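You operate a simulated robot arm through the tools that you are given. There is no shell and no other tool. Be economical: measure what you need, move in short steps, check, and stop when the job is done.

You are at the controls of a simulated two-armed robot. One attempt, no reset.

## Task
Holding the flask steady, screw its cup on, wipe the tea ring off its top, slide it into the sleeve.
Fine: steady the sleeve too; cloth back. What is to be rubbed or washed off counts as gone when no trace of it is left.
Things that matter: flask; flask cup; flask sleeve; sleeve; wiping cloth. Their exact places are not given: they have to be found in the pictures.

Only the result counts: the job must be done as asked and must still hold three seconds after the hand-in. Knocking over, shifting, dropping, spilling or breaking anything else fails it. Flat cloth is picked up by pressing the open fingertips on it (5 to 10 N) and closing them slowly along it; thin cloth reads only 2 to 8 mm in the jaws.

## Robot
Two 7-joint arms with two-finger parallel grippers on one trunk, on a base that drives. Base frame: it is fixed to the floor where the robot stands at the start and does not move with it; the origin is under the middle of the robot, x ahead of it, y to its left, z up. Lengths are in mm, angles in rad, forces in N, time in s.
The left shoulder is at the start at [70, 163, 1195], the right one opposite. With the tool pointing down near the work surface each hand reaches from about 400 to 880 mm from the robot's upright axis, wherever it stands, measured 20 degrees to its own side. Places, roughly: flask cup (6x6x5 cm) [400, 0, 1000]; sleeve [500, -400, 900]. Payload 3.43 kg a hand.
The tool frame of a hand sits at the grasp point between the pads (the TCP): z along the fingers, y along the line on which they close. The tips reach 34 mm beyond it. The gripper opens to 128 mm. The fingers are 24 mm wide and 12 mm thick; the gripper's body (48 by 130 mm) begins 96 mm behind the TCP.
Orientation is told as [roll, pitch, yaw] about the base's x, y, z axes, in that order, counted from this pose: with the fingers straight down and closing along the base's y, the tool's x points along the base's -x, its y along +y and its z along -z.

## Interface
- The arms move only by the tool jog_arm. It takes "left_rows", "right_rows" or both (then of equal length, played together; a hand with none holds still); each is a list of rows, each an object (a shift or turn left out is 0, a gripper value left out holds the last) with "offset": the shift along the tool's x, y, z in units of 250 mm (1.0 is 250 mm), a list of three; "delta_rot": the turn, a rotation vector about the tool's x, y, z in units of 90 degrees (1.0 is 90 degrees), a list of three; "claw": the finger opening in mm, from 0 to 128. In form: [{"offset": [tx, ty, tz], "delta_rot": [ax, ay, az], "claw": claw}, ...]. A call has 1 to 8 rows; each row is the pose to reach, as a shift and turn from the pose commanded when the call began, along the tool's axes at that moment. A call with a number of a shift or a turn outside -1 to 1 is refused whole. A row lasts 0.2 s, in which the tool goes at most 50 mm and 0.15 rad; a call with a longer step from one row to the next is refused whole, and so is a gripper value outside its range. A pose out of reach is approached as far as the arm can. The call stops where the force on the tool passes 40 N (or 10 N more than at its start, if that is more) or the arm is blocked; 0.2 s more then pass. The fingers move at their own pace (about 153 mm/s each) and stop on an object; they squeeze with about 28 N. The grip force told is the motor's: it shows also when the fingers shut on nothing. Time passes only in rows, and 0.2 s behind the last, so rows that repeat a pose let the fingers close. It gives the time, the measured TCP pose, the force on the tool (base axes), the opening and the grip force at its end, in the units of the frame above (readings bear some noise), with the torque about the TCP (base axes, N m) and any sound that the robot's microphone picked up, and new pictures: "views" is both (left out), scene, wrist or none (wrist: the cameras of the hands that moved).
- Cameras (640 x 400 px; columns grow to the right, rows downward): "scene" is now at [132.5, -33.4, 1422.7]; the picture's right is [-0.37, -0.93, 0.00], its down [-0.53, 0.21, -0.82] and it looks along [0.76, -0.31, -0.57] (base axes); focal length 214 px, centre (320, 200). "left" rides on the left gripper at [76, 11, -160] in its tool frame; the picture's right is [-0.15, 0.99, 0.00], its down [-0.88, -0.13, -0.46] and it looks along [-0.45, -0.07, 0.89] (tool axes); focal length 234 px, centre (320, 200). "right" rides on the right gripper at [76, -11, -160] in its tool frame; the picture's right is [0.15, 0.99, 0.00], its down [-0.88, 0.13, -0.46] and it looks along [-0.45, 0.07, 0.89] (tool axes); focal length 234 px, centre (320, 200).
- slide_trunk(by): slides the trunk up (or, below 0, down) by that many mm; the arms and the scene camera ride with it, the base frame stays. It gives what a move gives, with no picture.
- roll_base(legs): drives the robot by 1 to 6 legs, each [ahead, left, turn to the left] in mm, mm and rad, along the robot's own axes; the way and the turn of a leg run together, so that a leg with both is an arc; at most 1500 mm and 3.142 rad a leg. The arms and the cameras ride along, it lands a little off, and it stops where it bumps. It gives what a move gives, and a new picture of the scene camera.
- head_to(pan, tilt): turns the head with the scene camera to pan (to the left, within 1.501 rad either way) and tilt (down, from -0.506 to 1.204), counted from straight ahead of the robot. It gives what a move gives, and a new picture of the scene camera.
- probe_pixels(camera, pixels): for up to 12 pixels [column, row] of the newest picture of that camera ("zoom" is the newest enlarged one), the place [x, y, z] in the base frame of the surface seen there, good to about 2 mm. The clock stands still meanwhile.
- close_up(camera, box): a new picture of the part [left, top, right, bottom] of that camera's present view, enlarged. The clock stands still meanwhile.
- sign_off(): hands the job in; it is judged then, once.

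Go step by step. Measure first, check grasps and placings, and put right what went wrong. The budget is 80 turns and 260 pictures, counting those below and the enlarged ones. Unless the task says otherwise, let go and move clear before handing in, and close with one line.

The tools are called after "Emit:" as a command line: name --argument value ..., lists and objects as JSON in quotes. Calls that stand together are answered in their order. jog_arm: Moves the arms, as the interface text tells. Its arguments: {"type":"object","properties":{"left_rows":{"type":"array"},"right_rows":{"type":"array"},"views":{"type":"string","enum":["both","scene","wrist","none"]}},"required":[]} The other tools are called the same way: slide_trunk (by) slides the trunk up or down; roll_base (legs) drives the base; head_to (pan, tilt) turns the head that bears the scene camera; probe_pixels (camera, pixels) gives the place of the surface under pixels of a picture; close_up (camera, box) takes an enlarged picture of a part of a camera's view; sign_off () hands the job in.

At the start:

```text
clock: 0.0
left_eef_pos: [592.8, 35.7, 1326.6]
left_ee_rot: [0.0, -0.001, 0.0]
left_ft_force: [1.1, 0.1, 0.5]
left_ft_torque: [-0.01, 0.0, 0.02]
left_grip_width: 128.1
left_finger_force: 0.2
right_eef_pos: [455.1, -392.8, 1308.4]
right_ee_rot: [0.0, 0.0, -0.001]
right_ft_force: [0.4, 0.7, 0.0]
right_ft_torque: [0.0, 0.0, 0.04]
right_grip_width: 128.1
right_finger_force: 0.0
trunk travel left (down, up): [-675.0, 265.0]
robot x, y, heading: [-5.1, -1.1, -0.002]
head pan, tilt: [-0.384, 0.606]
```

scene: 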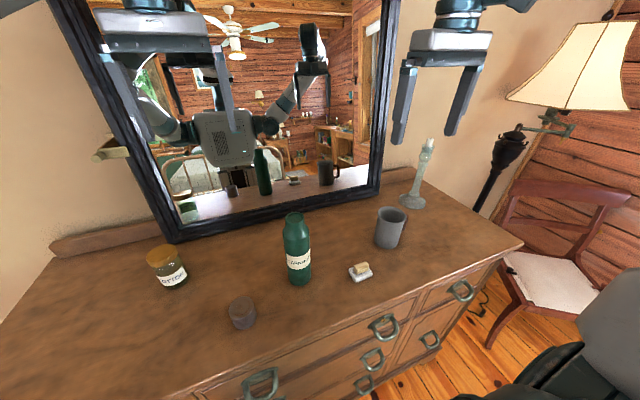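
right: 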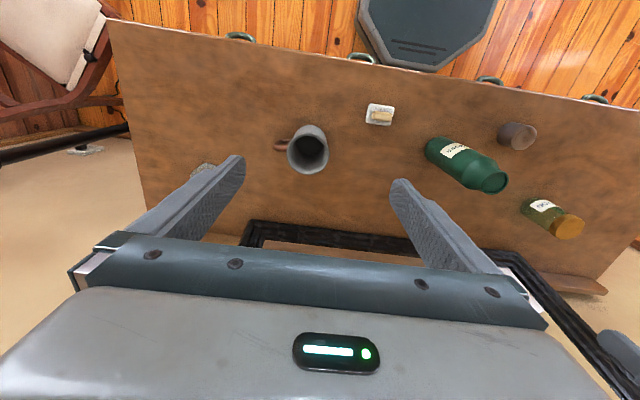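
left: 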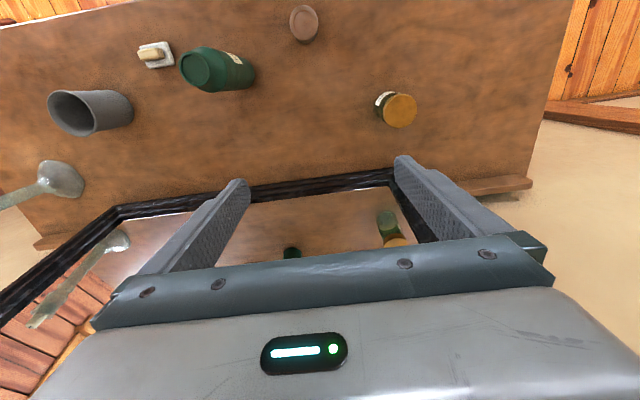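

The scene shows the green flask (297,250), a brown cup-like thing (242,313), a grey mug-like vessel (390,228), a jar, a soap dish and a candlestick; no cloth is visible yet. I'll measure these and enlarge them.

Emit:
probe_pixels --camera "scene" --pixels '[[293, 217], [299, 265], [300, 284], [242, 303], [242, 325], [390, 213], [388, 240], [361, 272], [168, 255], [415, 200], [240, 250], [440, 250]]'

Emit:
close_up --camera "scene" --box '[200, 180, 440, 330]'

Emit:
close_up --camera "right" --box '[260, 80, 600, 250]'

Emit:
head_to --pan -0.2 --tilt 1.1

```text
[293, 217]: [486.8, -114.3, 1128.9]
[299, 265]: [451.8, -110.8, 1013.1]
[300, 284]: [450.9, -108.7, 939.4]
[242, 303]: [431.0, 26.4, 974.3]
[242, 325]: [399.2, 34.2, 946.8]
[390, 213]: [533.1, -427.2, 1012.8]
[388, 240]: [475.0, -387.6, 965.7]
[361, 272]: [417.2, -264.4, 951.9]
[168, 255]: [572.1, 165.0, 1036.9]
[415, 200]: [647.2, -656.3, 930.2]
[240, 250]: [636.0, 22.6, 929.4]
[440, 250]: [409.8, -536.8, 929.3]
```

```text
2.67 times, centred on (320, 255) of scene
```

zoom: 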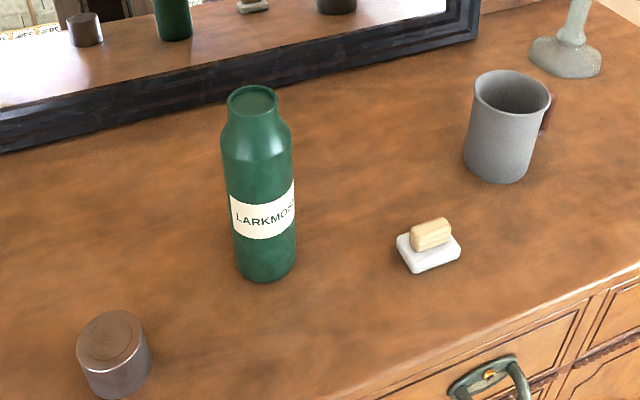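

```text
1.88 times, centred on (430, 165) of right
```

zoom: 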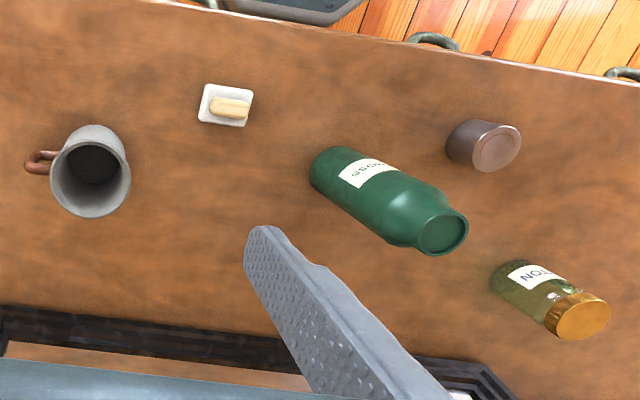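

```text
clock: 0.9
left_eef_pos: [592.6, 33.4, 1326.7]
left_ee_rot: [0.0, 0.0, 0.002]
left_ft_force: [-0.2, 0.9, -0.4]
left_ft_torque: [0.01, 0.01, -0.01]
left_grip_width: 127.9
left_finger_force: 0.1
right_eef_pos: [455.9, -392.7, 1306.2]
right_ee_rot: [0.0, 0.002, 0.001]
right_ft_force: [0.7, 0.1, 0.4]
right_ft_torque: [0.01, 0.0, 0.02]
right_grip_width: 128.1
right_finger_force: 0.0
trunk travel left (down, up): [-675.0, 265.0]
robot x, y, heading: [1.4, -0.2, 0.0]
head pan, tilt: [-0.201, 1.1]
```

scene: 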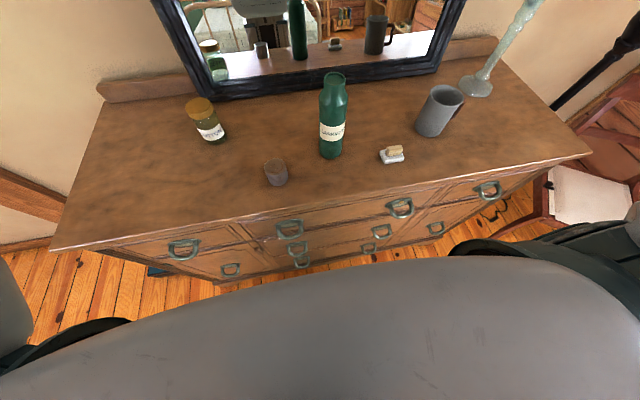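

The grey handled vessel is the likely sleeve, and the cup stands closed end up with a ring on it. I'll enlarge the yellow-on-white thing and the cup, and look around for the cloth.

Emit:
close_up --camera "scene" --box '[360, 80, 480, 170]'

Emit:
close_up --camera "scene" --box '[250, 60, 370, 190]'

Emit:
head_to --pan 1.2 --tilt 0.6

Emit:
head_to --pan -1.2 --tilt 0.6

```text
4.44 times, centred on (420, 125) of scene
```

zoom: 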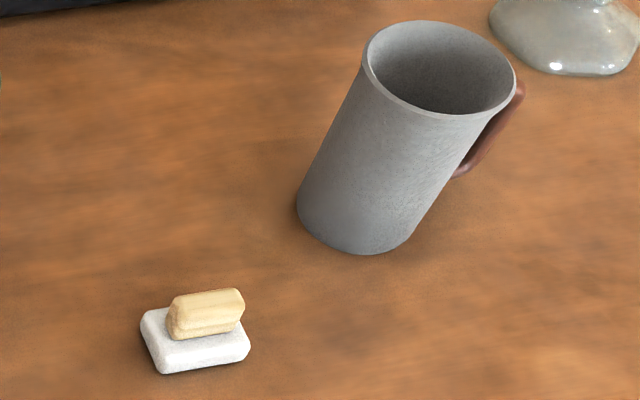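

```text
3.08 times, centred on (310, 125) of scene
```

zoom: 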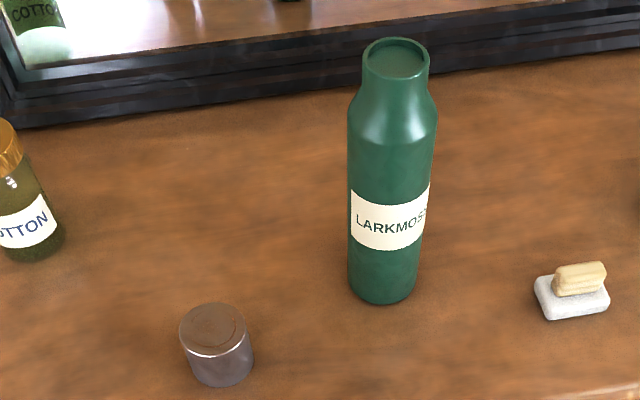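

```text
clock: 2.5
left_eef_pos: [591.5, 35.7, 1326.8]
left_ee_rot: [0.0, 0.001, 0.001]
left_ft_force: [0.5, -0.2, 0.2]
left_ft_torque: [0.01, 0.02, 0.02]
left_grip_width: 128.0
left_finger_force: 0.0
right_eef_pos: [455.0, -393.2, 1308.2]
right_ee_rot: [0.001, -0.001, 0.0]
right_ft_force: [0.0, -1.1, -0.2]
right_ft_torque: [0.03, 0.04, -0.01]
right_grip_width: 128.0
right_finger_force: 0.1
trunk travel left (down, up): [-675.0, 265.0]
robot x, y, heading: [-1.2, -1.5, 0.001]
head pan, tilt: [1.201, 0.6]
```

scene: 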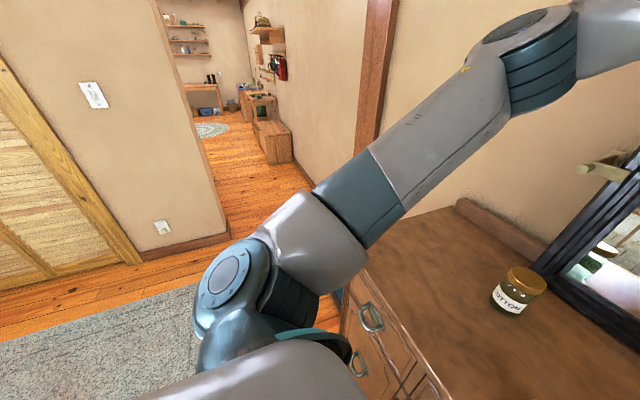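

```text
clock: 4.7
left_eef_pos: [592.5, 35.4, 1326.4]
left_ee_rot: [-0.001, 0.0, 0.0]
left_ft_force: [-1.2, 0.0, 0.8]
left_ft_torque: [-0.01, 0.01, 0.02]
left_grip_width: 127.7
left_finger_force: 0.1
right_eef_pos: [454.9, -392.8, 1307.5]
right_ee_rot: [-0.001, 0.0, 0.0]
right_ft_force: [0.4, 0.1, -0.1]
right_ft_torque: [0.0, -0.01, 0.01]
right_grip_width: 127.8
right_finger_force: 0.2
trunk travel left (down, up): [-675.0, 265.0]
robot x, y, heading: [1.0, 0.4, -0.001]
head pan, tilt: [-1.201, 0.6]
```

scene: 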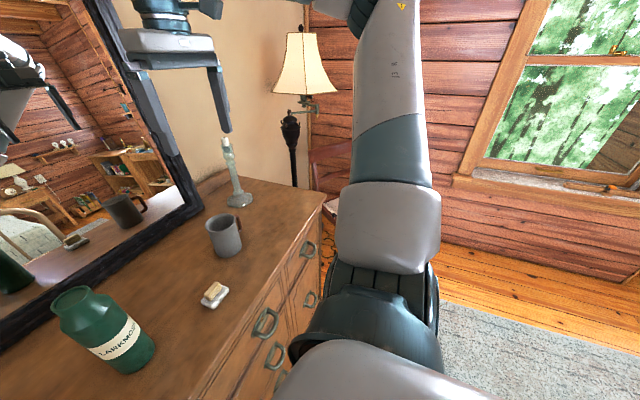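

No cloth elsewhere; the yellow bundle on the white tray may be a folded cloth. I'll bring both wrist cameras closer, right over the tray and left over the cup.

Emit:
jog_arm --right_rows '[{"offset": [0.045, 0.075, 0.141]}, {"offset": [0.09, 0.15, 0.282]}, {"offset": [0.135, 0.225, 0.423]}, {"offset": [0.18, 0.3, 0.564]}, {"offset": [0.225, 0.375, 0.705]}, {"offset": [0.27, 0.45, 0.846]}, {"offset": [0.316, 0.524, 0.99]}, {"offset": [0.316, 0.524, 0.99]}]' --left_rows '[{"offset": [0.127, 0, 0.141]}, {"offset": [0.254, 0, 0.282]}, {"offset": [0.381, 0, 0.423]}, {"offset": [0.507, 0, 0.564]}, {"offset": [0.634, 0, 0.705]}, {"offset": [0.761, 0, 0.846]}, {"offset": [0.888, 0, 0.987]}, {"offset": [0.888, 0, 0.987]}]' --views "wrist"

Emit:
head_to --pan -0.3 --tilt 0.85

```text
clock: 6.5
left_eef_pos: [368.0, 31.8, 1082.0]
left_ee_rot: [0.001, 0.001, 0.002]
left_ft_force: [-0.4, -0.1, -0.9]
left_ft_torque: [0.02, 0.01, -0.02]
left_grip_width: 128.1
left_finger_force: 0.0
right_eef_pos: [373.9, -260.3, 1060.0]
right_ee_rot: [0.001, -0.001, 0.001]
right_ft_force: [0.2, -0.7, -0.2]
right_ft_torque: [-0.03, 0.01, -0.03]
right_grip_width: 128.1
right_finger_force: 0.1
trunk travel left (down, up): [-675.0, 265.0]
robot x, y, heading: [-1.0, -2.5, 0.001]
head pan, tilt: [-1.201, 0.6]
```

right: 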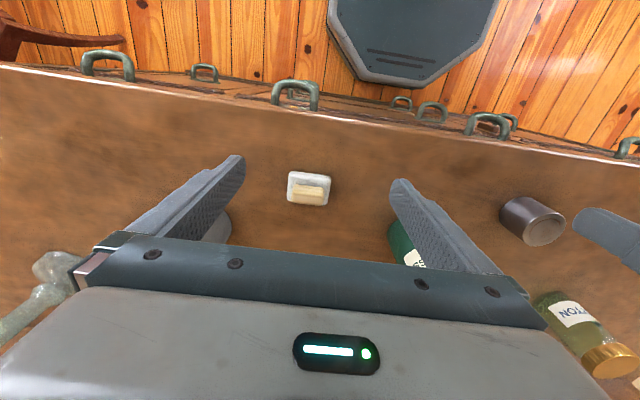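
left: 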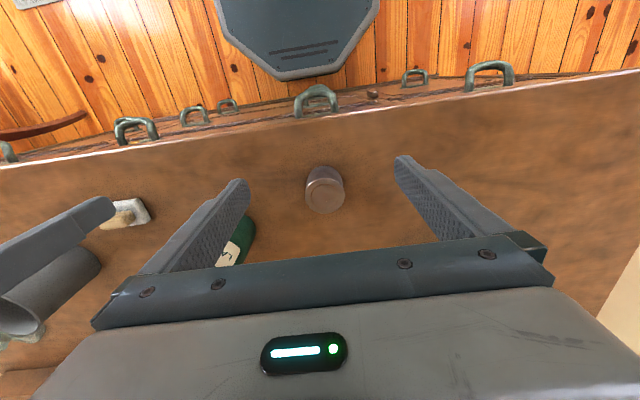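

```text
clock: 7.7
left_eef_pos: [370.1, 34.6, 1081.2]
left_ee_rot: [0.0, 0.0, 0.001]
left_ft_force: [-0.2, 0.2, 0.8]
left_ft_torque: [0.01, -0.02, -0.02]
left_grip_width: 128.1
left_finger_force: 0.0
right_eef_pos: [374.7, -262.4, 1059.0]
right_ee_rot: [0.0, 0.002, 0.002]
right_ft_force: [0.1, -0.2, 0.4]
right_ft_torque: [-0.02, -0.03, -0.01]
right_grip_width: 128.1
right_finger_force: 0.1
trunk travel left (down, up): [-675.0, 265.0]
robot x, y, heading: [1.7, -1.3, 0.001]
head pan, tilt: [-0.3, 0.85]
```

scene: 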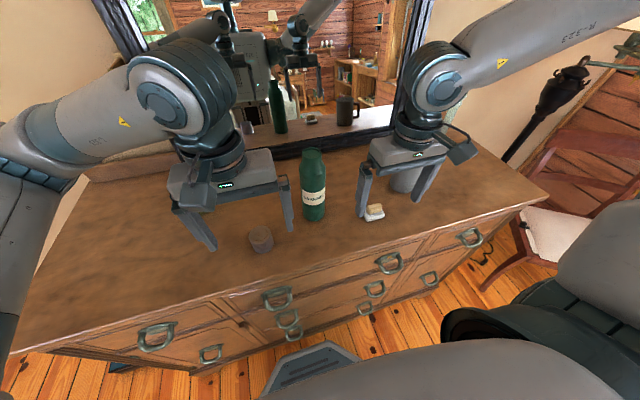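

Both wrist cameras see the tray and the cup closely now; I'll enlarge and measure.

Emit:
close_up --camera "right" --box '[270, 155, 350, 220]'

Emit:
probe_pixels --camera "right" --pixels '[[289, 174], [329, 175], [331, 205], [287, 201], [296, 188], [322, 188], [323, 204], [293, 202], [308, 192], [308, 178]]'

Emit:
close_up --camera "left" --box '[285, 150, 365, 225]'

Emit:
probe_pixels --camera "left" --pixels '[[307, 196], [343, 194], [325, 181], [325, 212], [325, 196], [324, 170]]'

```text
6.15 times, centred on (310, 188) of right
```

zoom: 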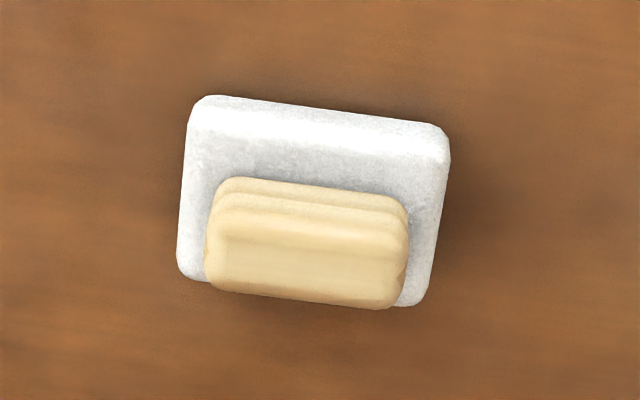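

```text
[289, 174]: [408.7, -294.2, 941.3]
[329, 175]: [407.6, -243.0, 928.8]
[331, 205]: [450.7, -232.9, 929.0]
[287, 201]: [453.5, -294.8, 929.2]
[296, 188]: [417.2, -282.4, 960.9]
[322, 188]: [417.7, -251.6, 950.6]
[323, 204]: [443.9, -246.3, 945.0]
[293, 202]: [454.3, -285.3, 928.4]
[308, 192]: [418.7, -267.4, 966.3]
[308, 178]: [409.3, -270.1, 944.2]
```

```text
5.33 times, centred on (325, 188) of left
```

zoom: 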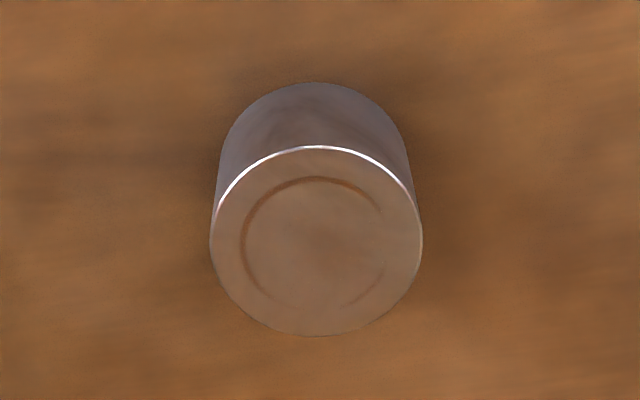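

```text
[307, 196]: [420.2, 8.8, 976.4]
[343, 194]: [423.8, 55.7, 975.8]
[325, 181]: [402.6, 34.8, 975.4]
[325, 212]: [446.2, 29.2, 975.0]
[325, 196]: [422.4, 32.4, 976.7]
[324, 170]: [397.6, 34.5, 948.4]
```

The cup (about 48 mm wide, top z 976, centre about [423,32]) carries a tea arc on its closed end. The yellow grooved bundle on the white tray looks like the folded cloth. Now I'll measure the flask and sleeve.

Emit:
close_up --camera "scene" --box '[270, 140, 350, 230]'

Emit:
probe_pixels --camera "scene" --pixels '[[303, 152], [323, 152], [312, 150], [301, 165], [325, 165], [302, 180], [326, 180], [314, 180], [314, 165], [305, 212], [323, 212], [314, 219]]'

```text
4.44 times, centred on (310, 185) of scene
```

zoom: 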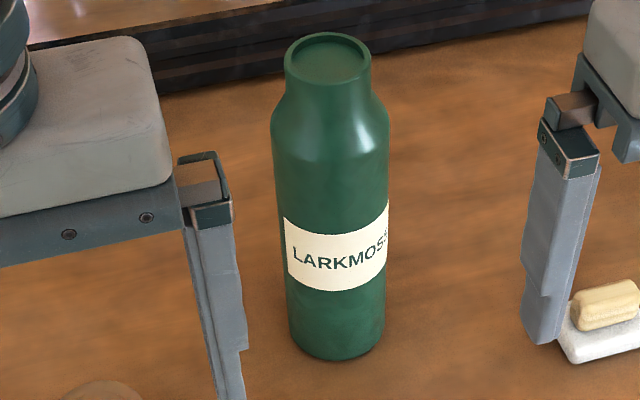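

```text
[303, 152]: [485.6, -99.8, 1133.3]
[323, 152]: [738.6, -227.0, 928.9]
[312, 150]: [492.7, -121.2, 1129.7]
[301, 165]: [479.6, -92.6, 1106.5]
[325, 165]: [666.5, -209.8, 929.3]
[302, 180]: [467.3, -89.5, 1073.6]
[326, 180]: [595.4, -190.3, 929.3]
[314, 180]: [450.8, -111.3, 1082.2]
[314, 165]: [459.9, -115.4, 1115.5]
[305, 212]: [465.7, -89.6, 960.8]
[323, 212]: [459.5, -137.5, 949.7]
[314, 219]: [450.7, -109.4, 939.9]
```

I'll probe the flask's rim and body edges in the enlarged picture.

Emit:
probe_pixels --camera "zoom" --pixels '[[288, 62], [367, 60], [327, 37], [330, 88], [330, 62], [275, 140], [385, 140], [331, 150], [331, 180], [290, 320], [382, 320], [336, 350]]'

Emit:
close_up --camera "left" --box '[0, 180, 130, 360]'

```text
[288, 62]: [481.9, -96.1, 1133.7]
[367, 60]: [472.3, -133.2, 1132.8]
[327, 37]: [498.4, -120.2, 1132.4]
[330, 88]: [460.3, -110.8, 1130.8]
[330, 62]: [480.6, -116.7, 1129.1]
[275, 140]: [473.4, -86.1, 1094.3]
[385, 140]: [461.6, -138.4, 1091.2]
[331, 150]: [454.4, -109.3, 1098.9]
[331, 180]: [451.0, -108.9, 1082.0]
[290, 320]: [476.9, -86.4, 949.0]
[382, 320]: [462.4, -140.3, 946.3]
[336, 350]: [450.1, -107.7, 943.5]
```

```text
2.22 times, centred on (65, 270) of left
```

zoom: 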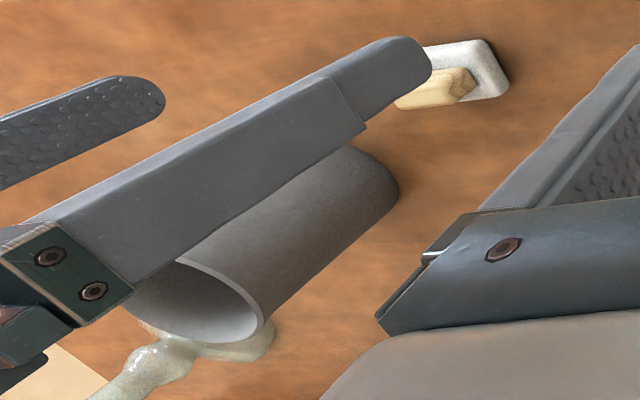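

Flask axis is about [480,-115], neck r about 20, body r about 30, rim z 1133, straight body up to z 1085. Plan: the left hand holds the flask with a slanted side grip throughout, and the right hand does cup, cloth and steadying of the sleeve. First the left clears away while yawing, and the right pre-turns anticlockwise for the screwing.

Emit:
jog_arm --left_rows '[{"offset": [-0.015, 0.083, -0.085], "delta_rot": [0, 0, 0.083]}, {"offset": [-0.03, 0.166, -0.17], "delta_rot": [0, 0, 0.166]}, {"offset": [-0.045, 0.249, -0.255], "delta_rot": [0, 0, 0.25]}, {"offset": [-0.06, 0.332, -0.34], "delta_rot": [0, 0, 0.333]}, {"offset": [-0.075, 0.415, -0.425], "delta_rot": [0, 0, 0.416]}, {"offset": [-0.09, 0.498, -0.51], "delta_rot": [0, 0, 0.5]}, {"offset": [-0.105, 0.581, -0.595], "delta_rot": [0, 0, 0.583]}, {"offset": [-0.12, 0.664, -0.676], "delta_rot": [0, 0, 0.667]}]' --right_rows '[{"delta_rot": [0, 0, -0.095]}, {"delta_rot": [0, 0, -0.19]}, {"delta_rot": [0, 0, -0.285]}, {"delta_rot": [0, 0, -0.38]}, {"delta_rot": [0, 0, -0.475]}, {"delta_rot": [0, 0, -0.57]}, {"delta_rot": [0, 0, -0.665]}, {"delta_rot": [0, 0, -0.76]}]' --views "scene"

```text
clock: 9.5
left_eef_pos: [399.6, 203.5, 1250.1]
left_ee_rot: [0.0, -0.001, -1.049]
left_ft_force: [-0.1, -0.5, -0.2]
left_ft_torque: [-0.02, 0.04, 0.0]
left_grip_width: 128.0
left_finger_force: 0.0
right_eef_pos: [376.8, -263.4, 1059.3]
right_ee_rot: [0.0, -0.002, 1.196]
right_ft_force: [0.3, -0.6, 0.4]
right_ft_torque: [-0.01, 0.02, 0.03]
right_grip_width: 128.0
right_finger_force: 0.0
trunk travel left (down, up): [-675.0, 265.0]
robot x, y, heading: [-2.1, 3.0, -0.003]
head pan, tilt: [-0.3, 0.85]
```

scene: 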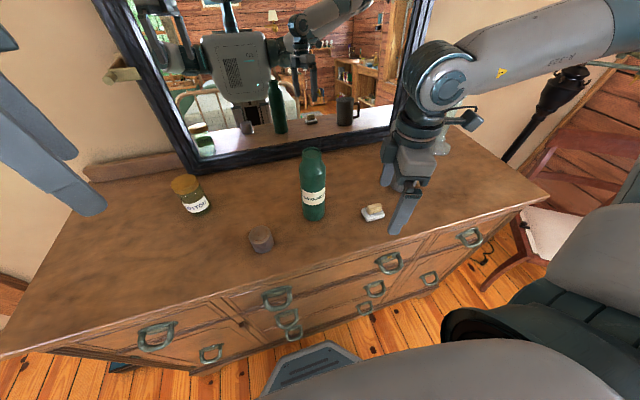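

The right hand now closes almost along x, so I'll lift it above the flask's height before carrying it over to the cup.

Emit:
jog_arm --right_rows '[{"offset": [0, 0, -0.175]}, {"offset": [0, 0, -0.35]}, {"offset": [0, 0, -0.524]}, {"offset": [-0.187, 0.041, -0.524]}, {"offset": [-0.374, 0.081, -0.524]}, {"offset": [-0.56, 0.122, -0.524]}, {"offset": [-0.747, 0.162, -0.524]}, {"offset": [-0.934, 0.203, -0.524]}]' --views "none"

```text
clock: 11.3
left_eef_pos: [396.5, 201.9, 1250.4]
left_ee_rot: [0.002, -0.001, -1.047]
left_ft_force: [-0.6, 0.4, 0.1]
left_ft_torque: [0.01, -0.05, -0.03]
left_grip_width: 127.9
left_finger_force: 0.1
right_eef_pos: [399.6, -109.4, 1193.4]
right_ee_rot: [-0.003, -0.002, 1.192]
right_ft_force: [-0.9, 0.5, 0.2]
right_ft_torque: [-0.01, -0.05, -0.02]
right_grip_width: 128.0
right_finger_force: 0.0
right hand out of reach, approached as far as the arm can: row 7, 8
trunk travel left (down, up): [-675.0, 265.0]
robot x, y, heading: [3.4, -0.5, -0.002]
head pan, tilt: [-0.3, 0.85]
```

The right arm is too folded there (stopped at y -109). I'll back the base 130 mm so everything lies in better reach.

Emit:
roll_base --legs '[[-130, 0, 0]]'

```text
clock: 12.5
left_eef_pos: [273.7, 203.4, 1249.5]
left_ee_rot: [-0.001, 0.002, -1.045]
left_ft_force: [1.1, 0.6, -0.2]
left_ft_torque: [0.0, 0.02, 0.0]
left_grip_width: 127.8
left_finger_force: 0.1
right_eef_pos: [275.3, -110.7, 1191.6]
right_ee_rot: [0.001, -0.002, 1.192]
right_ft_force: [0.1, -0.6, 1.3]
right_ft_torque: [0.01, 0.01, 0.0]
right_grip_width: 127.8
right_finger_force: 0.1
trunk travel left (down, up): [-675.0, 265.0]
robot x, y, heading: [-128.3, 0.5, 0.002]
head pan, tilt: [-0.3, 0.85]
```

scene: 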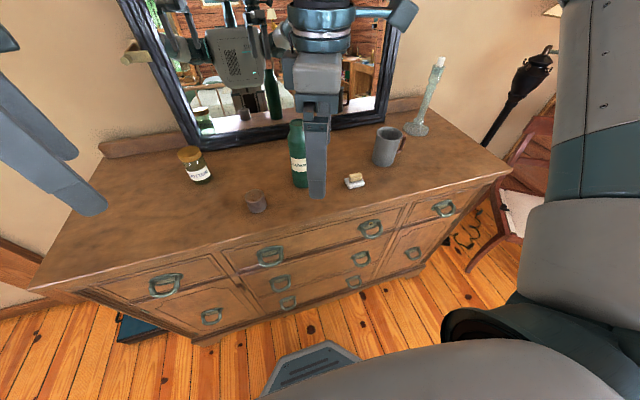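

Base moved. Now move the right hand over the cup, high, then partly down.

Emit:
jog_arm --right_rows '[{"offset": [-0.15, -0.069, 0]}, {"offset": [-0.3, -0.138, 0]}, {"offset": [-0.45, -0.208, 0]}, {"offset": [-0.6, -0.277, 0]}, {"offset": [-0.75, -0.346, 0]}, {"offset": [-0.75, -0.346, 0.18]}, {"offset": [-0.75, -0.346, 0.36]}, {"offset": [-0.75, -0.346, 0.36]}]' --views "both"

```text
clock: 14.3
left_eef_pos: [270.3, 202.6, 1249.8]
left_ee_rot: [0.0, 0.0, -1.048]
left_ft_force: [0.3, 0.1, -0.1]
left_ft_torque: [-0.02, -0.02, -0.02]
left_grip_width: 127.9
left_finger_force: 0.1
right_eef_pos: [349.3, -114.7, 1125.3]
right_ee_rot: [0.0, -0.003, 1.191]
right_ft_force: [-0.5, -0.3, -0.7]
right_ft_torque: [0.01, 0.0, 0.03]
right_grip_width: 127.7
right_finger_force: 0.0
right hand out of reach, approached as far as the arm can: row 1, 2, 3, 4, 5, 6, 7, 8
trunk travel left (down, up): [-675.0, 265.0]
robot x, y, heading: [-127.0, -2.4, 0.006]
head pan, tilt: [-0.3, 0.85]
```

scene: 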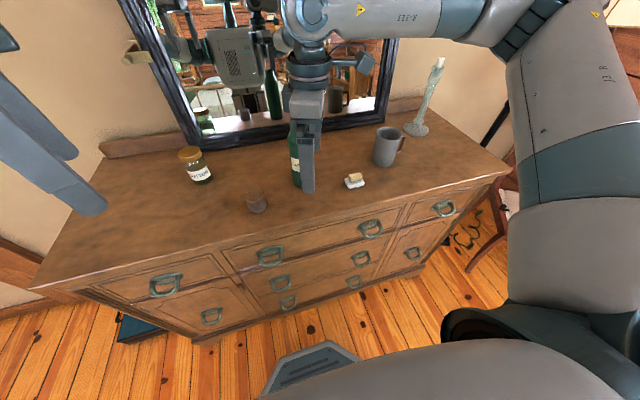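
right: 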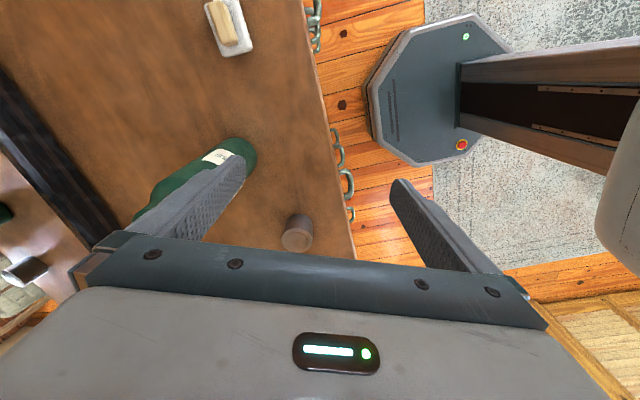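

A wrist limit at this yaw is what stops it, so I'll turn the right hand back to yaw about 0.

Emit:
jog_arm --right_rows '[{"delta_rot": [0, 0, 0.095]}, {"delta_rot": [0, 0, 0.19]}, {"delta_rot": [0, 0, 0.285]}, {"delta_rot": [0, 0, 0.38]}, {"delta_rot": [0, 0, 0.475]}, {"delta_rot": [0, 0, 0.57]}, {"delta_rot": [0, 0, 0.665]}, {"delta_rot": [0, 0, 0.76]}]' --views "none"

```text
clock: 16.1
left_eef_pos: [271.8, 203.0, 1249.1]
left_ee_rot: [0.0, 0.0, -1.048]
left_ft_force: [0.0, 0.4, 0.4]
left_ft_torque: [0.0, 0.02, -0.05]
left_grip_width: 127.9
left_finger_force: 0.1
right_eef_pos: [349.2, -117.4, 1126.3]
right_ee_rot: [0.002, 0.001, -0.007]
right_ft_force: [0.0, -0.5, 0.7]
right_ft_torque: [0.01, 0.01, 0.04]
right_grip_width: 127.7
right_finger_force: 0.2
trunk travel left (down, up): [-675.0, 265.0]
robot x, y, heading: [-128.1, 0.9, -0.005]
head pan, tilt: [-0.3, 0.85]
```

Emit:
jog_arm --right_rows '[{"offset": [-0.075, 0.149, 0.04]}, {"offset": [-0.15, 0.298, 0.08]}, {"offset": [-0.225, 0.447, 0.12]}, {"offset": [-0.3, 0.596, 0.16]}, {"offset": [-0.3, 0.596, 0.16]}]' --views "both"

```text
clock: 17.3
left_eef_pos: [271.4, 202.6, 1248.4]
left_ee_rot: [0.001, 0.001, -1.049]
left_ft_force: [-0.7, 0.1, 0.3]
left_ft_torque: [0.02, 0.05, 0.0]
left_grip_width: 127.9
left_finger_force: 0.1
right_eef_pos: [353.9, -115.7, 1123.2]
right_ee_rot: [0.003, 0.002, -0.007]
right_ft_force: [0.0, 0.0, -0.7]
right_ft_torque: [-0.01, -0.01, 0.01]
right_grip_width: 128.0
right_finger_force: 0.1
right hand out of reach, approached as far as the arm can: row 1, 2, 3, 4, 5
trunk travel left (down, up): [-675.0, 265.0]
robot x, y, heading: [-129.4, 1.4, 0.003]
head pan, tilt: [-0.3, 0.85]
```

scene: 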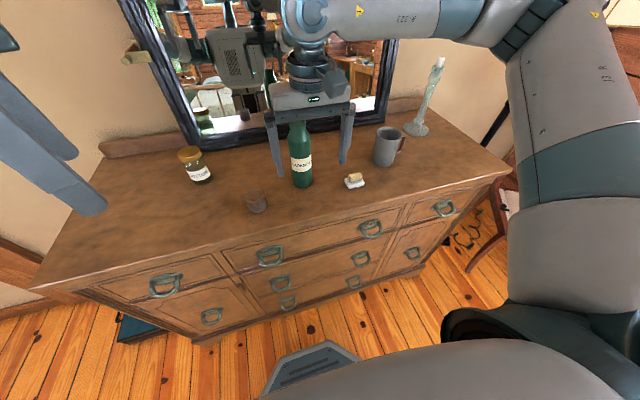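
right: 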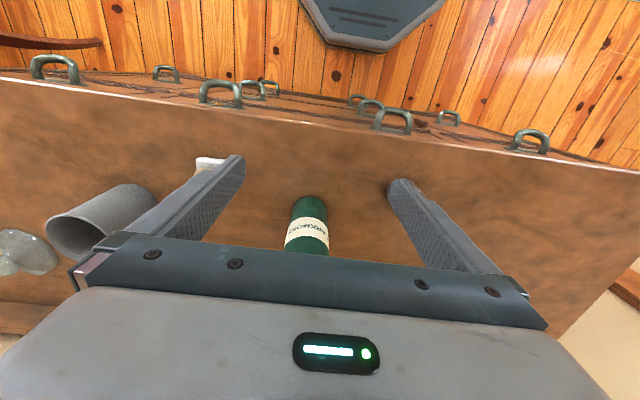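

The right arm seems stuck in an awkward posture left over from the yawed move. I'll swing it out to the right and come back in with yaw 0.

Emit:
jog_arm --right_rows '[{"offset": [0.023, -0.147, -0.1]}, {"offset": [0.046, -0.294, -0.2]}, {"offset": [0.07, -0.441, -0.3]}, {"offset": [0.093, -0.588, -0.4]}, {"offset": [0.116, -0.736, -0.508]}, {"offset": [0.08, -0.54, -0.508]}, {"offset": [0.04, -0.35, -0.508]}, {"offset": [0.0, -0.16, -0.508]}]' --views "none"

Emit:
jog_arm --right_rows '[{"offset": [-0.05, 0.17, 0]}, {"offset": [-0.1, 0.34, 0]}, {"offset": [-0.15, 0.51, 0]}, {"offset": [-0.2, 0.68, 0]}]' --views "none"

```text
clock: 19.1
left_eef_pos: [275.8, 202.3, 1249.4]
left_ee_rot: [-0.003, 0.0, -1.047]
left_ft_force: [1.1, -0.2, 0.5]
left_ft_torque: [0.03, 0.04, -0.01]
left_grip_width: 127.9
left_finger_force: 0.1
right_eef_pos: [363.8, -159.4, 1249.4]
right_ee_rot: [0.004, 0.002, -0.005]
right_ft_force: [0.1, 0.0, -0.2]
right_ft_torque: [0.02, 0.05, -0.02]
right_grip_width: 128.0
right_finger_force: 0.0
trunk travel left (down, up): [-675.0, 265.0]
robot x, y, heading: [-129.6, -0.7, 0.001]
head pan, tilt: [-0.3, 0.85]
```

```text
clock: 20.1
left_eef_pos: [270.9, 203.7, 1249.9]
left_ee_rot: [-0.001, 0.0, -1.046]
left_ft_force: [0.1, 0.8, 0.6]
left_ft_torque: [0.0, -0.03, -0.03]
left_grip_width: 128.1
left_finger_force: 0.1
right_eef_pos: [355.5, -133.6, 1239.7]
right_ee_rot: [0.0, 0.001, -0.003]
right_ft_force: [-0.5, -0.2, -0.5]
right_ft_torque: [-0.01, -0.01, 0.01]
right_grip_width: 127.9
right_finger_force: 0.0
right hand out of reach, approached as far as the arm can: row 1, 2, 3, 4
trunk travel left (down, up): [-675.0, 265.0]
robot x, y, heading: [-126.9, 0.5, 0.002]
head pan, tilt: [-0.3, 0.85]
```

The right arm really ends near y -130 relative to the robot, so I'll shift the base left by 200 mm to bring the cup into its range.

Emit:
roll_base --legs '[[0, 200, 0]]'

Emit:
jog_arm --right_rows '[{"offset": [-0.05, 0, 0.0], "delta_rot": [0, 0, -0.09]}, {"offset": [-0.09, -0.033, 0.1], "delta_rot": [0, 0, -0.18]}, {"offset": [-0.14, -0.066, 0.2], "delta_rot": [0, 0, -0.27]}, {"offset": [-0.18, -0.1, 0.3], "delta_rot": [0, 0, -0.36]}, {"offset": [-0.23, -0.12, 0.42], "delta_rot": [0, 0, -0.45]}, {"offset": [-0.276, -0.136, 0.56], "delta_rot": [0, 0, -0.51]}, {"offset": [-0.276, -0.136, 0.56], "delta_rot": [0, 0, -0.51]}]' --views "both"

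```text
clock: 21.8
left_eef_pos: [273.8, 405.4, 1248.7]
left_ee_rot: [0.0, 0.0, -1.051]
left_ft_force: [-0.5, 0.1, 0.3]
left_ft_torque: [0.05, 0.0, -0.01]
left_grip_width: 128.3
left_finger_force: 0.1
right_eef_pos: [354.6, 69.6, 1240.9]
right_ee_rot: [0.001, -0.001, -0.008]
right_ft_force: [-0.1, 0.3, 0.4]
right_ft_torque: [-0.01, -0.01, 0.02]
right_grip_width: 128.1
right_finger_force: 0.1
trunk travel left (down, up): [-675.0, 265.0]
robot x, y, heading: [-126.9, 206.4, -0.005]
head pan, tilt: [-0.3, 0.85]
```

scene: 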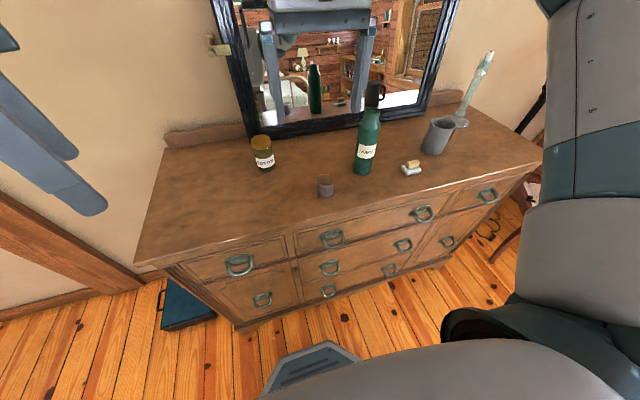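

```text
clock: 23.4
left_eef_pos: [273.7, 407.5, 1249.3]
left_ee_rot: [0.0, 0.001, -1.052]
left_ft_force: [0.0, -0.9, -0.9]
left_ft_torque: [0.01, 0.03, 0.0]
left_grip_width: 128.0
left_finger_force: 0.0
right_eef_pos: [422.6, 37.1, 1099.6]
right_ee_rot: [0.001, -0.002, 0.795]
right_ft_force: [-0.4, 0.3, -0.1]
right_ft_torque: [-0.02, 0.01, 0.02]
right_grip_width: 128.0
right_finger_force: 0.0
right hand out of reach, approached as far as the arm can: row 1
trunk travel left (down, up): [-675.0, 265.0]
robot x, y, heading: [-124.4, 204.5, -0.007]
head pan, tilt: [-0.3, 0.85]
```

scene: 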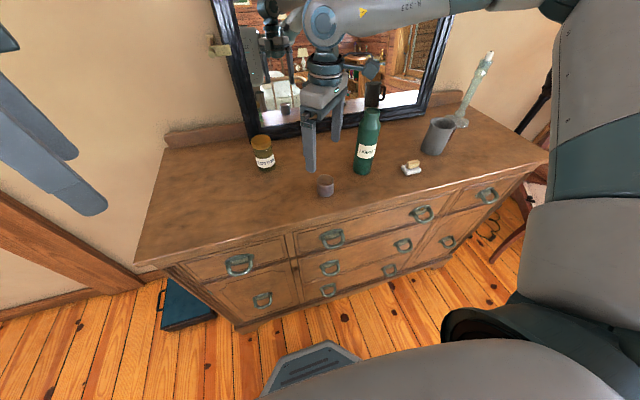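
right: 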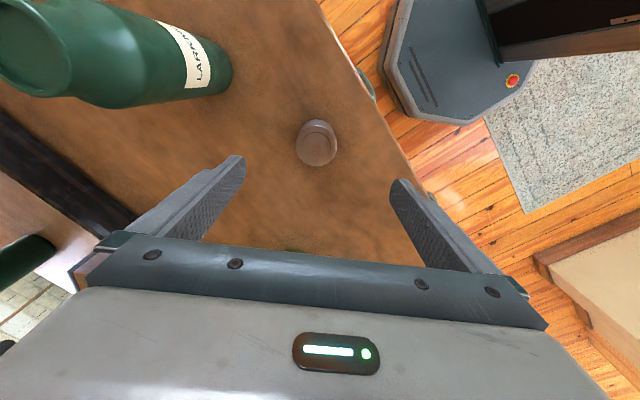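

Over the cup now. I'll confirm its centre from this view.

Emit:
probe_pixels --camera "right" --pixels '[[317, 148], [299, 147], [335, 147], [316, 132], [316, 164], [303, 158], [330, 158], [304, 137], [329, 137]]'

Emit:
close_up --camera "right" --box '[285, 110, 350, 175]'

```text
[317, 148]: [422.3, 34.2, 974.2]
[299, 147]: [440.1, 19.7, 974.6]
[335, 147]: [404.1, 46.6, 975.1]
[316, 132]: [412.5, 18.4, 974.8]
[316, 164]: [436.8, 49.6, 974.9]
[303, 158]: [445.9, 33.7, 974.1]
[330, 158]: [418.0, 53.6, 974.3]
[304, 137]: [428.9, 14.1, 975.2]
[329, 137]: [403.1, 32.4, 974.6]
```

```text
6.15 times, centred on (318, 142) of right
```

zoom: 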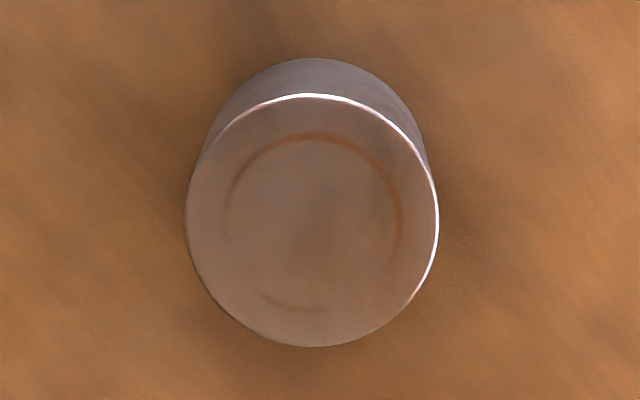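

Cup centre is [423.5,33.5], top z 975. I'll go down to TCP z 978 and close.

Emit:
jog_arm --right_rows '[{"offset": [0.006, 0, 0.17], "claw": 128}, {"offset": [0.006, 0, 0.34]}, {"offset": [0.006, 0, 0.486]}, {"offset": [0.006, 0, 0.486], "claw": 30}, {"offset": [0.006, 0, 0.486]}, {"offset": [0.006, 0, 0.486]}]' --views "wrist"

```text
clock: 24.8
left_eef_pos: [273.5, 406.8, 1248.6]
left_ee_rot: [-0.001, 0.0, -1.051]
left_ft_force: [0.1, -0.2, -0.1]
left_ft_torque: [-0.03, -0.02, -0.04]
left_grip_width: 128.2
left_finger_force: 0.0
right_eef_pos: [421.2, 35.2, 975.6]
right_ee_rot: [0.001, -0.002, 0.795]
right_ft_force: [-0.1, 0.6, 0.7]
right_ft_torque: [0.04, -0.03, 0.04]
right_grip_width: 49.6
right_finger_force: 27.5
trunk travel left (down, up): [-675.0, 265.0]
robot x, y, heading: [-130.2, 202.6, -0.005]
head pan, tilt: [-0.3, 0.85]
```

right: 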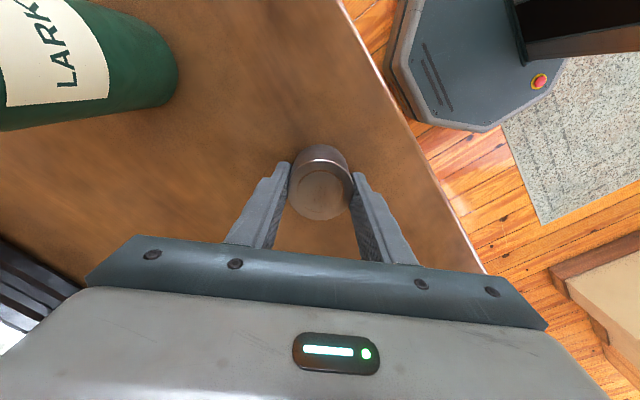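

Cup held (49.6 mm). I'll lift it clear of the flask height and then shift the base to about y +70.

Emit:
jog_arm --right_rows '[{"offset": [0, 0, -0.196]}, {"offset": [0, 0, -0.392]}, {"offset": [0, 0, -0.588]}, {"offset": [0, 0, -0.784]}, {"offset": [0, 0, -0.98]}, {"offset": [0, 0, -0.98]}]' --views "none"

Emit:
roll_base --legs '[[0, -130, 0]]'

```text
clock: 26.2
left_eef_pos: [272.1, 406.3, 1248.9]
left_ee_rot: [-0.001, -0.001, -1.05]
left_ft_force: [-0.1, 0.0, 0.2]
left_ft_torque: [-0.01, 0.02, -0.03]
left_grip_width: 128.2
left_finger_force: 0.0
right_eef_pos: [420.8, 35.1, 1225.5]
right_ee_rot: [0.004, -0.002, 0.796]
right_ft_force: [-0.2, 0.2, -0.2]
right_ft_torque: [-0.02, -0.02, -0.05]
right_grip_width: 49.7
right_finger_force: 28.6
trunk travel left (down, up): [-675.0, 265.0]
robot x, y, heading: [-129.2, 202.6, -0.01]
head pan, tilt: [-0.3, 0.85]
```

```text
clock: 27.4
left_eef_pos: [272.5, 277.2, 1249.3]
left_ee_rot: [-0.003, -0.001, -1.049]
left_ft_force: [-0.6, 0.6, 0.2]
left_ft_torque: [-0.04, -0.01, -0.02]
left_grip_width: 127.9
left_finger_force: 0.0
right_eef_pos: [419.8, -93.3, 1224.8]
right_ee_rot: [-0.001, 0.0, 0.795]
right_ft_force: [0.1, 0.2, -0.8]
right_ft_torque: [-0.02, 0.03, 0.04]
right_grip_width: 49.9
right_finger_force: 28.4
trunk travel left (down, up): [-675.0, 265.0]
robot x, y, heading: [-126.2, 74.1, -0.004]
head pan, tilt: [-0.3, 0.85]
```

scene: 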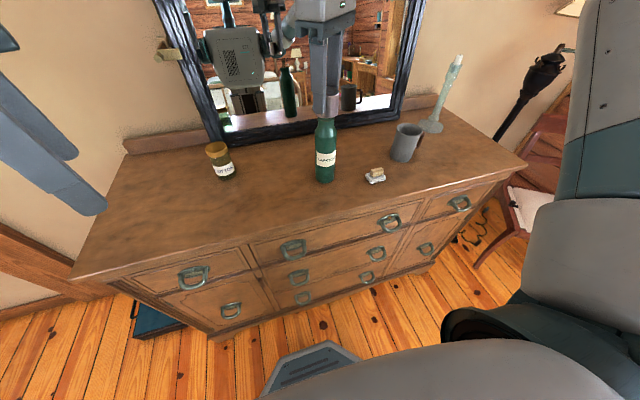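

Now tilt the left hand to its slanted pose while moving it to the approach line left of the flask.

Emit:
jog_arm --left_rows '[{"offset": [-0.092, -0.008, 0.036], "delta_rot": [0, -0.09, 0]}, {"offset": [-0.184, -0.016, 0.073], "delta_rot": [0, -0.18, 0]}, {"offset": [-0.275, -0.023, 0.11], "delta_rot": [0, -0.27, 0]}, {"offset": [-0.367, -0.031, 0.146], "delta_rot": [0, -0.361, 0]}, {"offset": [-0.459, -0.039, 0.183], "delta_rot": [0, -0.451, 0]}, {"offset": [-0.551, -0.047, 0.219], "delta_rot": [0, -0.541, 0]}, {"offset": [-0.642, -0.054, 0.256], "delta_rot": [0, -0.632, 0]}, {"offset": [-0.734, -0.062, 0.292], "delta_rot": [0, -0.722, 0]}]' --views "both"

```text
clock: 29.2
left_eef_pos: [349.9, 110.5, 1173.7]
left_ee_rot: [0.0, -1.135, -1.051]
left_ft_force: [-0.1, -0.5, 0.3]
left_ft_torque: [-0.01, -0.02, 0.01]
left_grip_width: 128.0
left_finger_force: 0.0
right_eef_pos: [419.9, -95.0, 1224.2]
right_ee_rot: [0.002, 0.0, 0.794]
right_ft_force: [-0.2, 0.0, -0.3]
right_ft_torque: [0.02, 0.01, 0.02]
right_grip_width: 50.1
right_finger_force: 27.6
trunk travel left (down, up): [-675.0, 265.0]
robot x, y, heading: [-129.5, 74.9, -0.009]
head pan, tilt: [-0.3, 0.85]
```

scene: 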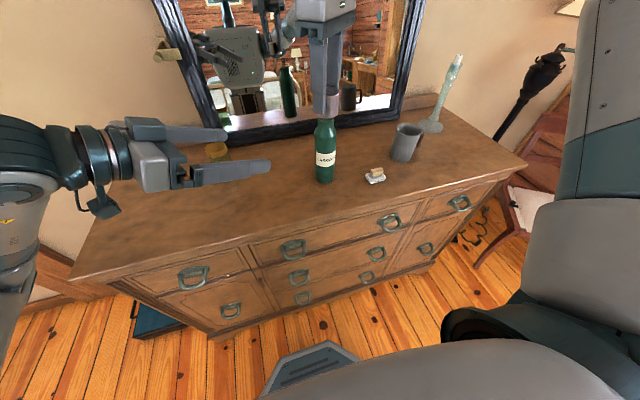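
left: 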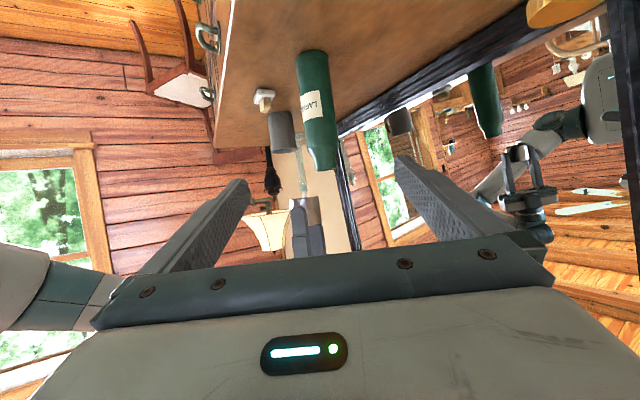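

The left hand is aimed straight along the line to the flask. I'll advance 240 mm along it.

Emit:
jog_arm --left_rows '[{"offset": [0, 0, 0.19]}, {"offset": [0, 0, 0.38]}, {"offset": [-0.003, 0.001, 0.57]}, {"offset": [-0.005, 0.002, 0.76]}, {"offset": [-0.007, 0.003, 0.96]}]' --views "both"

```text
clock: 30.4
left_eef_pos: [461.5, -76.0, 1075.8]
left_ee_rot: [0.0, -1.134, -1.051]
left_ft_force: [-0.6, -0.2, -0.8]
left_ft_torque: [0.0, 0.03, 0.0]
left_grip_width: 128.0
left_finger_force: 0.1
right_eef_pos: [420.4, -96.1, 1224.3]
right_ee_rot: [0.002, -0.002, 0.793]
right_ft_force: [0.2, -0.5, -0.6]
right_ft_torque: [0.01, 0.05, -0.01]
right_grip_width: 50.0
right_finger_force: 28.0
trunk travel left (down, up): [-675.0, 265.0]
robot x, y, heading: [-129.5, 74.7, -0.003]
head pan, tilt: [-0.3, 0.85]
```

scene: 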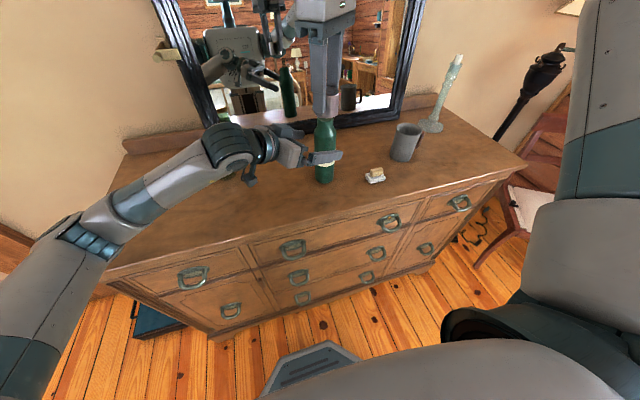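
left: 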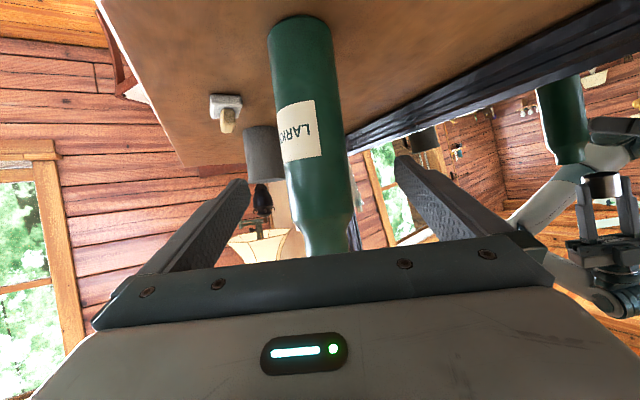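

The flask sits centred between the fingers, about 3 mm off. I'll correct, advance 48 mm and close.

Emit:
jog_arm --left_rows '[{"offset": [0.002, -0.013, 0.1]}, {"offset": [0.003, -0.013, 0.19]}, {"offset": [0.003, -0.013, 0.19], "claw": 66}, {"offset": [0.003, -0.013, 0.19], "claw": 62}, {"offset": [0.003, -0.013, 0.19], "claw": 45}, {"offset": [0.003, -0.013, 0.19]}, {"offset": [0.003, -0.013, 0.19]}]' --views "both"

```text
clock: 32.0
left_eef_pos: [477.7, -115.6, 1054.7]
left_ee_rot: [-0.002, -1.135, -1.051]
left_ft_force: [2.1, 0.8, 1.8]
left_ft_torque: [-0.04, -0.12, 0.02]
left_grip_width: 58.8
left_finger_force: 27.3
right_eef_pos: [420.0, -95.8, 1224.6]
right_ee_rot: [0.001, -0.003, 0.793]
right_ft_force: [0.2, -0.4, -0.9]
right_ft_torque: [0.0, 0.0, 0.0]
right_grip_width: 50.0
right_finger_force: 27.7
trunk travel left (down, up): [-675.0, 265.0]
robot x, y, heading: [-126.5, 76.3, -0.002]
head pan, tilt: [-0.3, 0.85]
```

scene: 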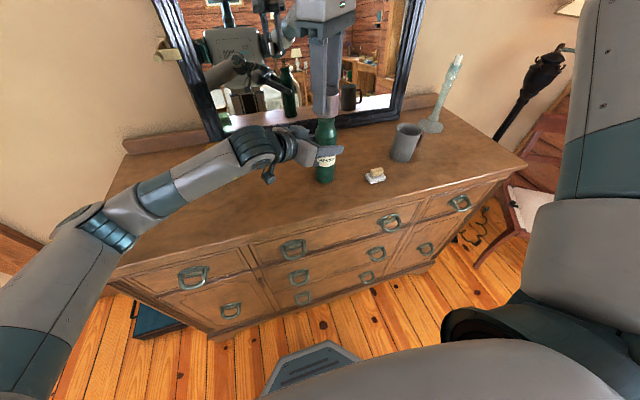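
left: 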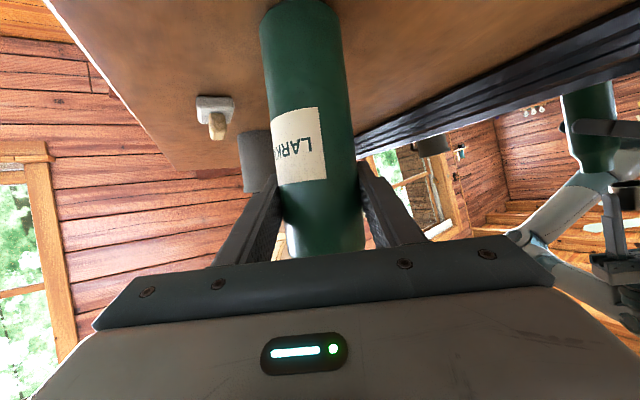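

Flask held (58.8 mm). Now I'll check the neck and the cup in the hand.

Emit:
close_up --camera "scene" --box '[290, 70, 362, 160]'

Emit:
close_up --camera "right" --box '[200, 100, 440, 250]'

```text
4.44 times, centred on (326, 115) of scene
```

zoom: 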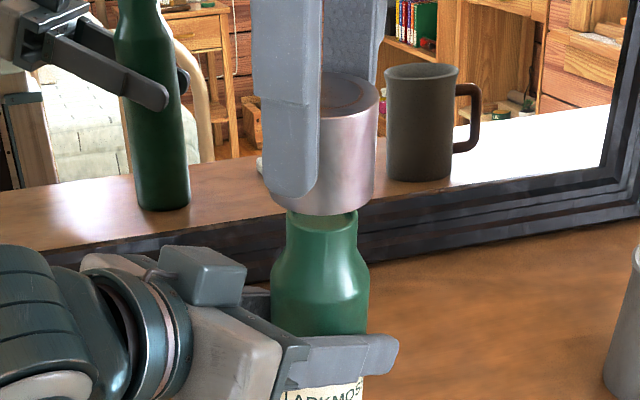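

```text
2.67 times, centred on (320, 175) of right
```

zoom: 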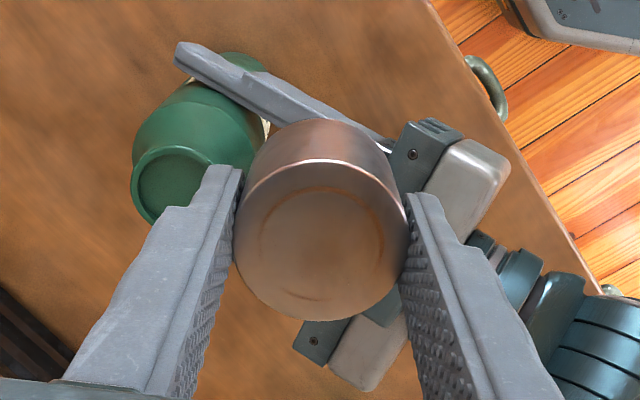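

Emit:
probe_pixels --camera "zoom" --pixels '[[175, 150], [134, 190], [145, 213], [146, 160], [203, 163], [175, 188], [320, 163], [320, 317], [237, 238], [404, 238], [320, 240]]'

```text
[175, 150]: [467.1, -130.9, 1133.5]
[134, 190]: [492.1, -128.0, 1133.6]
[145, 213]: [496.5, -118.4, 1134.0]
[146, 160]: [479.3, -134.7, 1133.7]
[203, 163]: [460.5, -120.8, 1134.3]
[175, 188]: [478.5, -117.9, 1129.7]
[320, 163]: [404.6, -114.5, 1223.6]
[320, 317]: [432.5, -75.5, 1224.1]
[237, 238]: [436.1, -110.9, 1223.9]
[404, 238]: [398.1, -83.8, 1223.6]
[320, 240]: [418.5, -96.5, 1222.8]
```

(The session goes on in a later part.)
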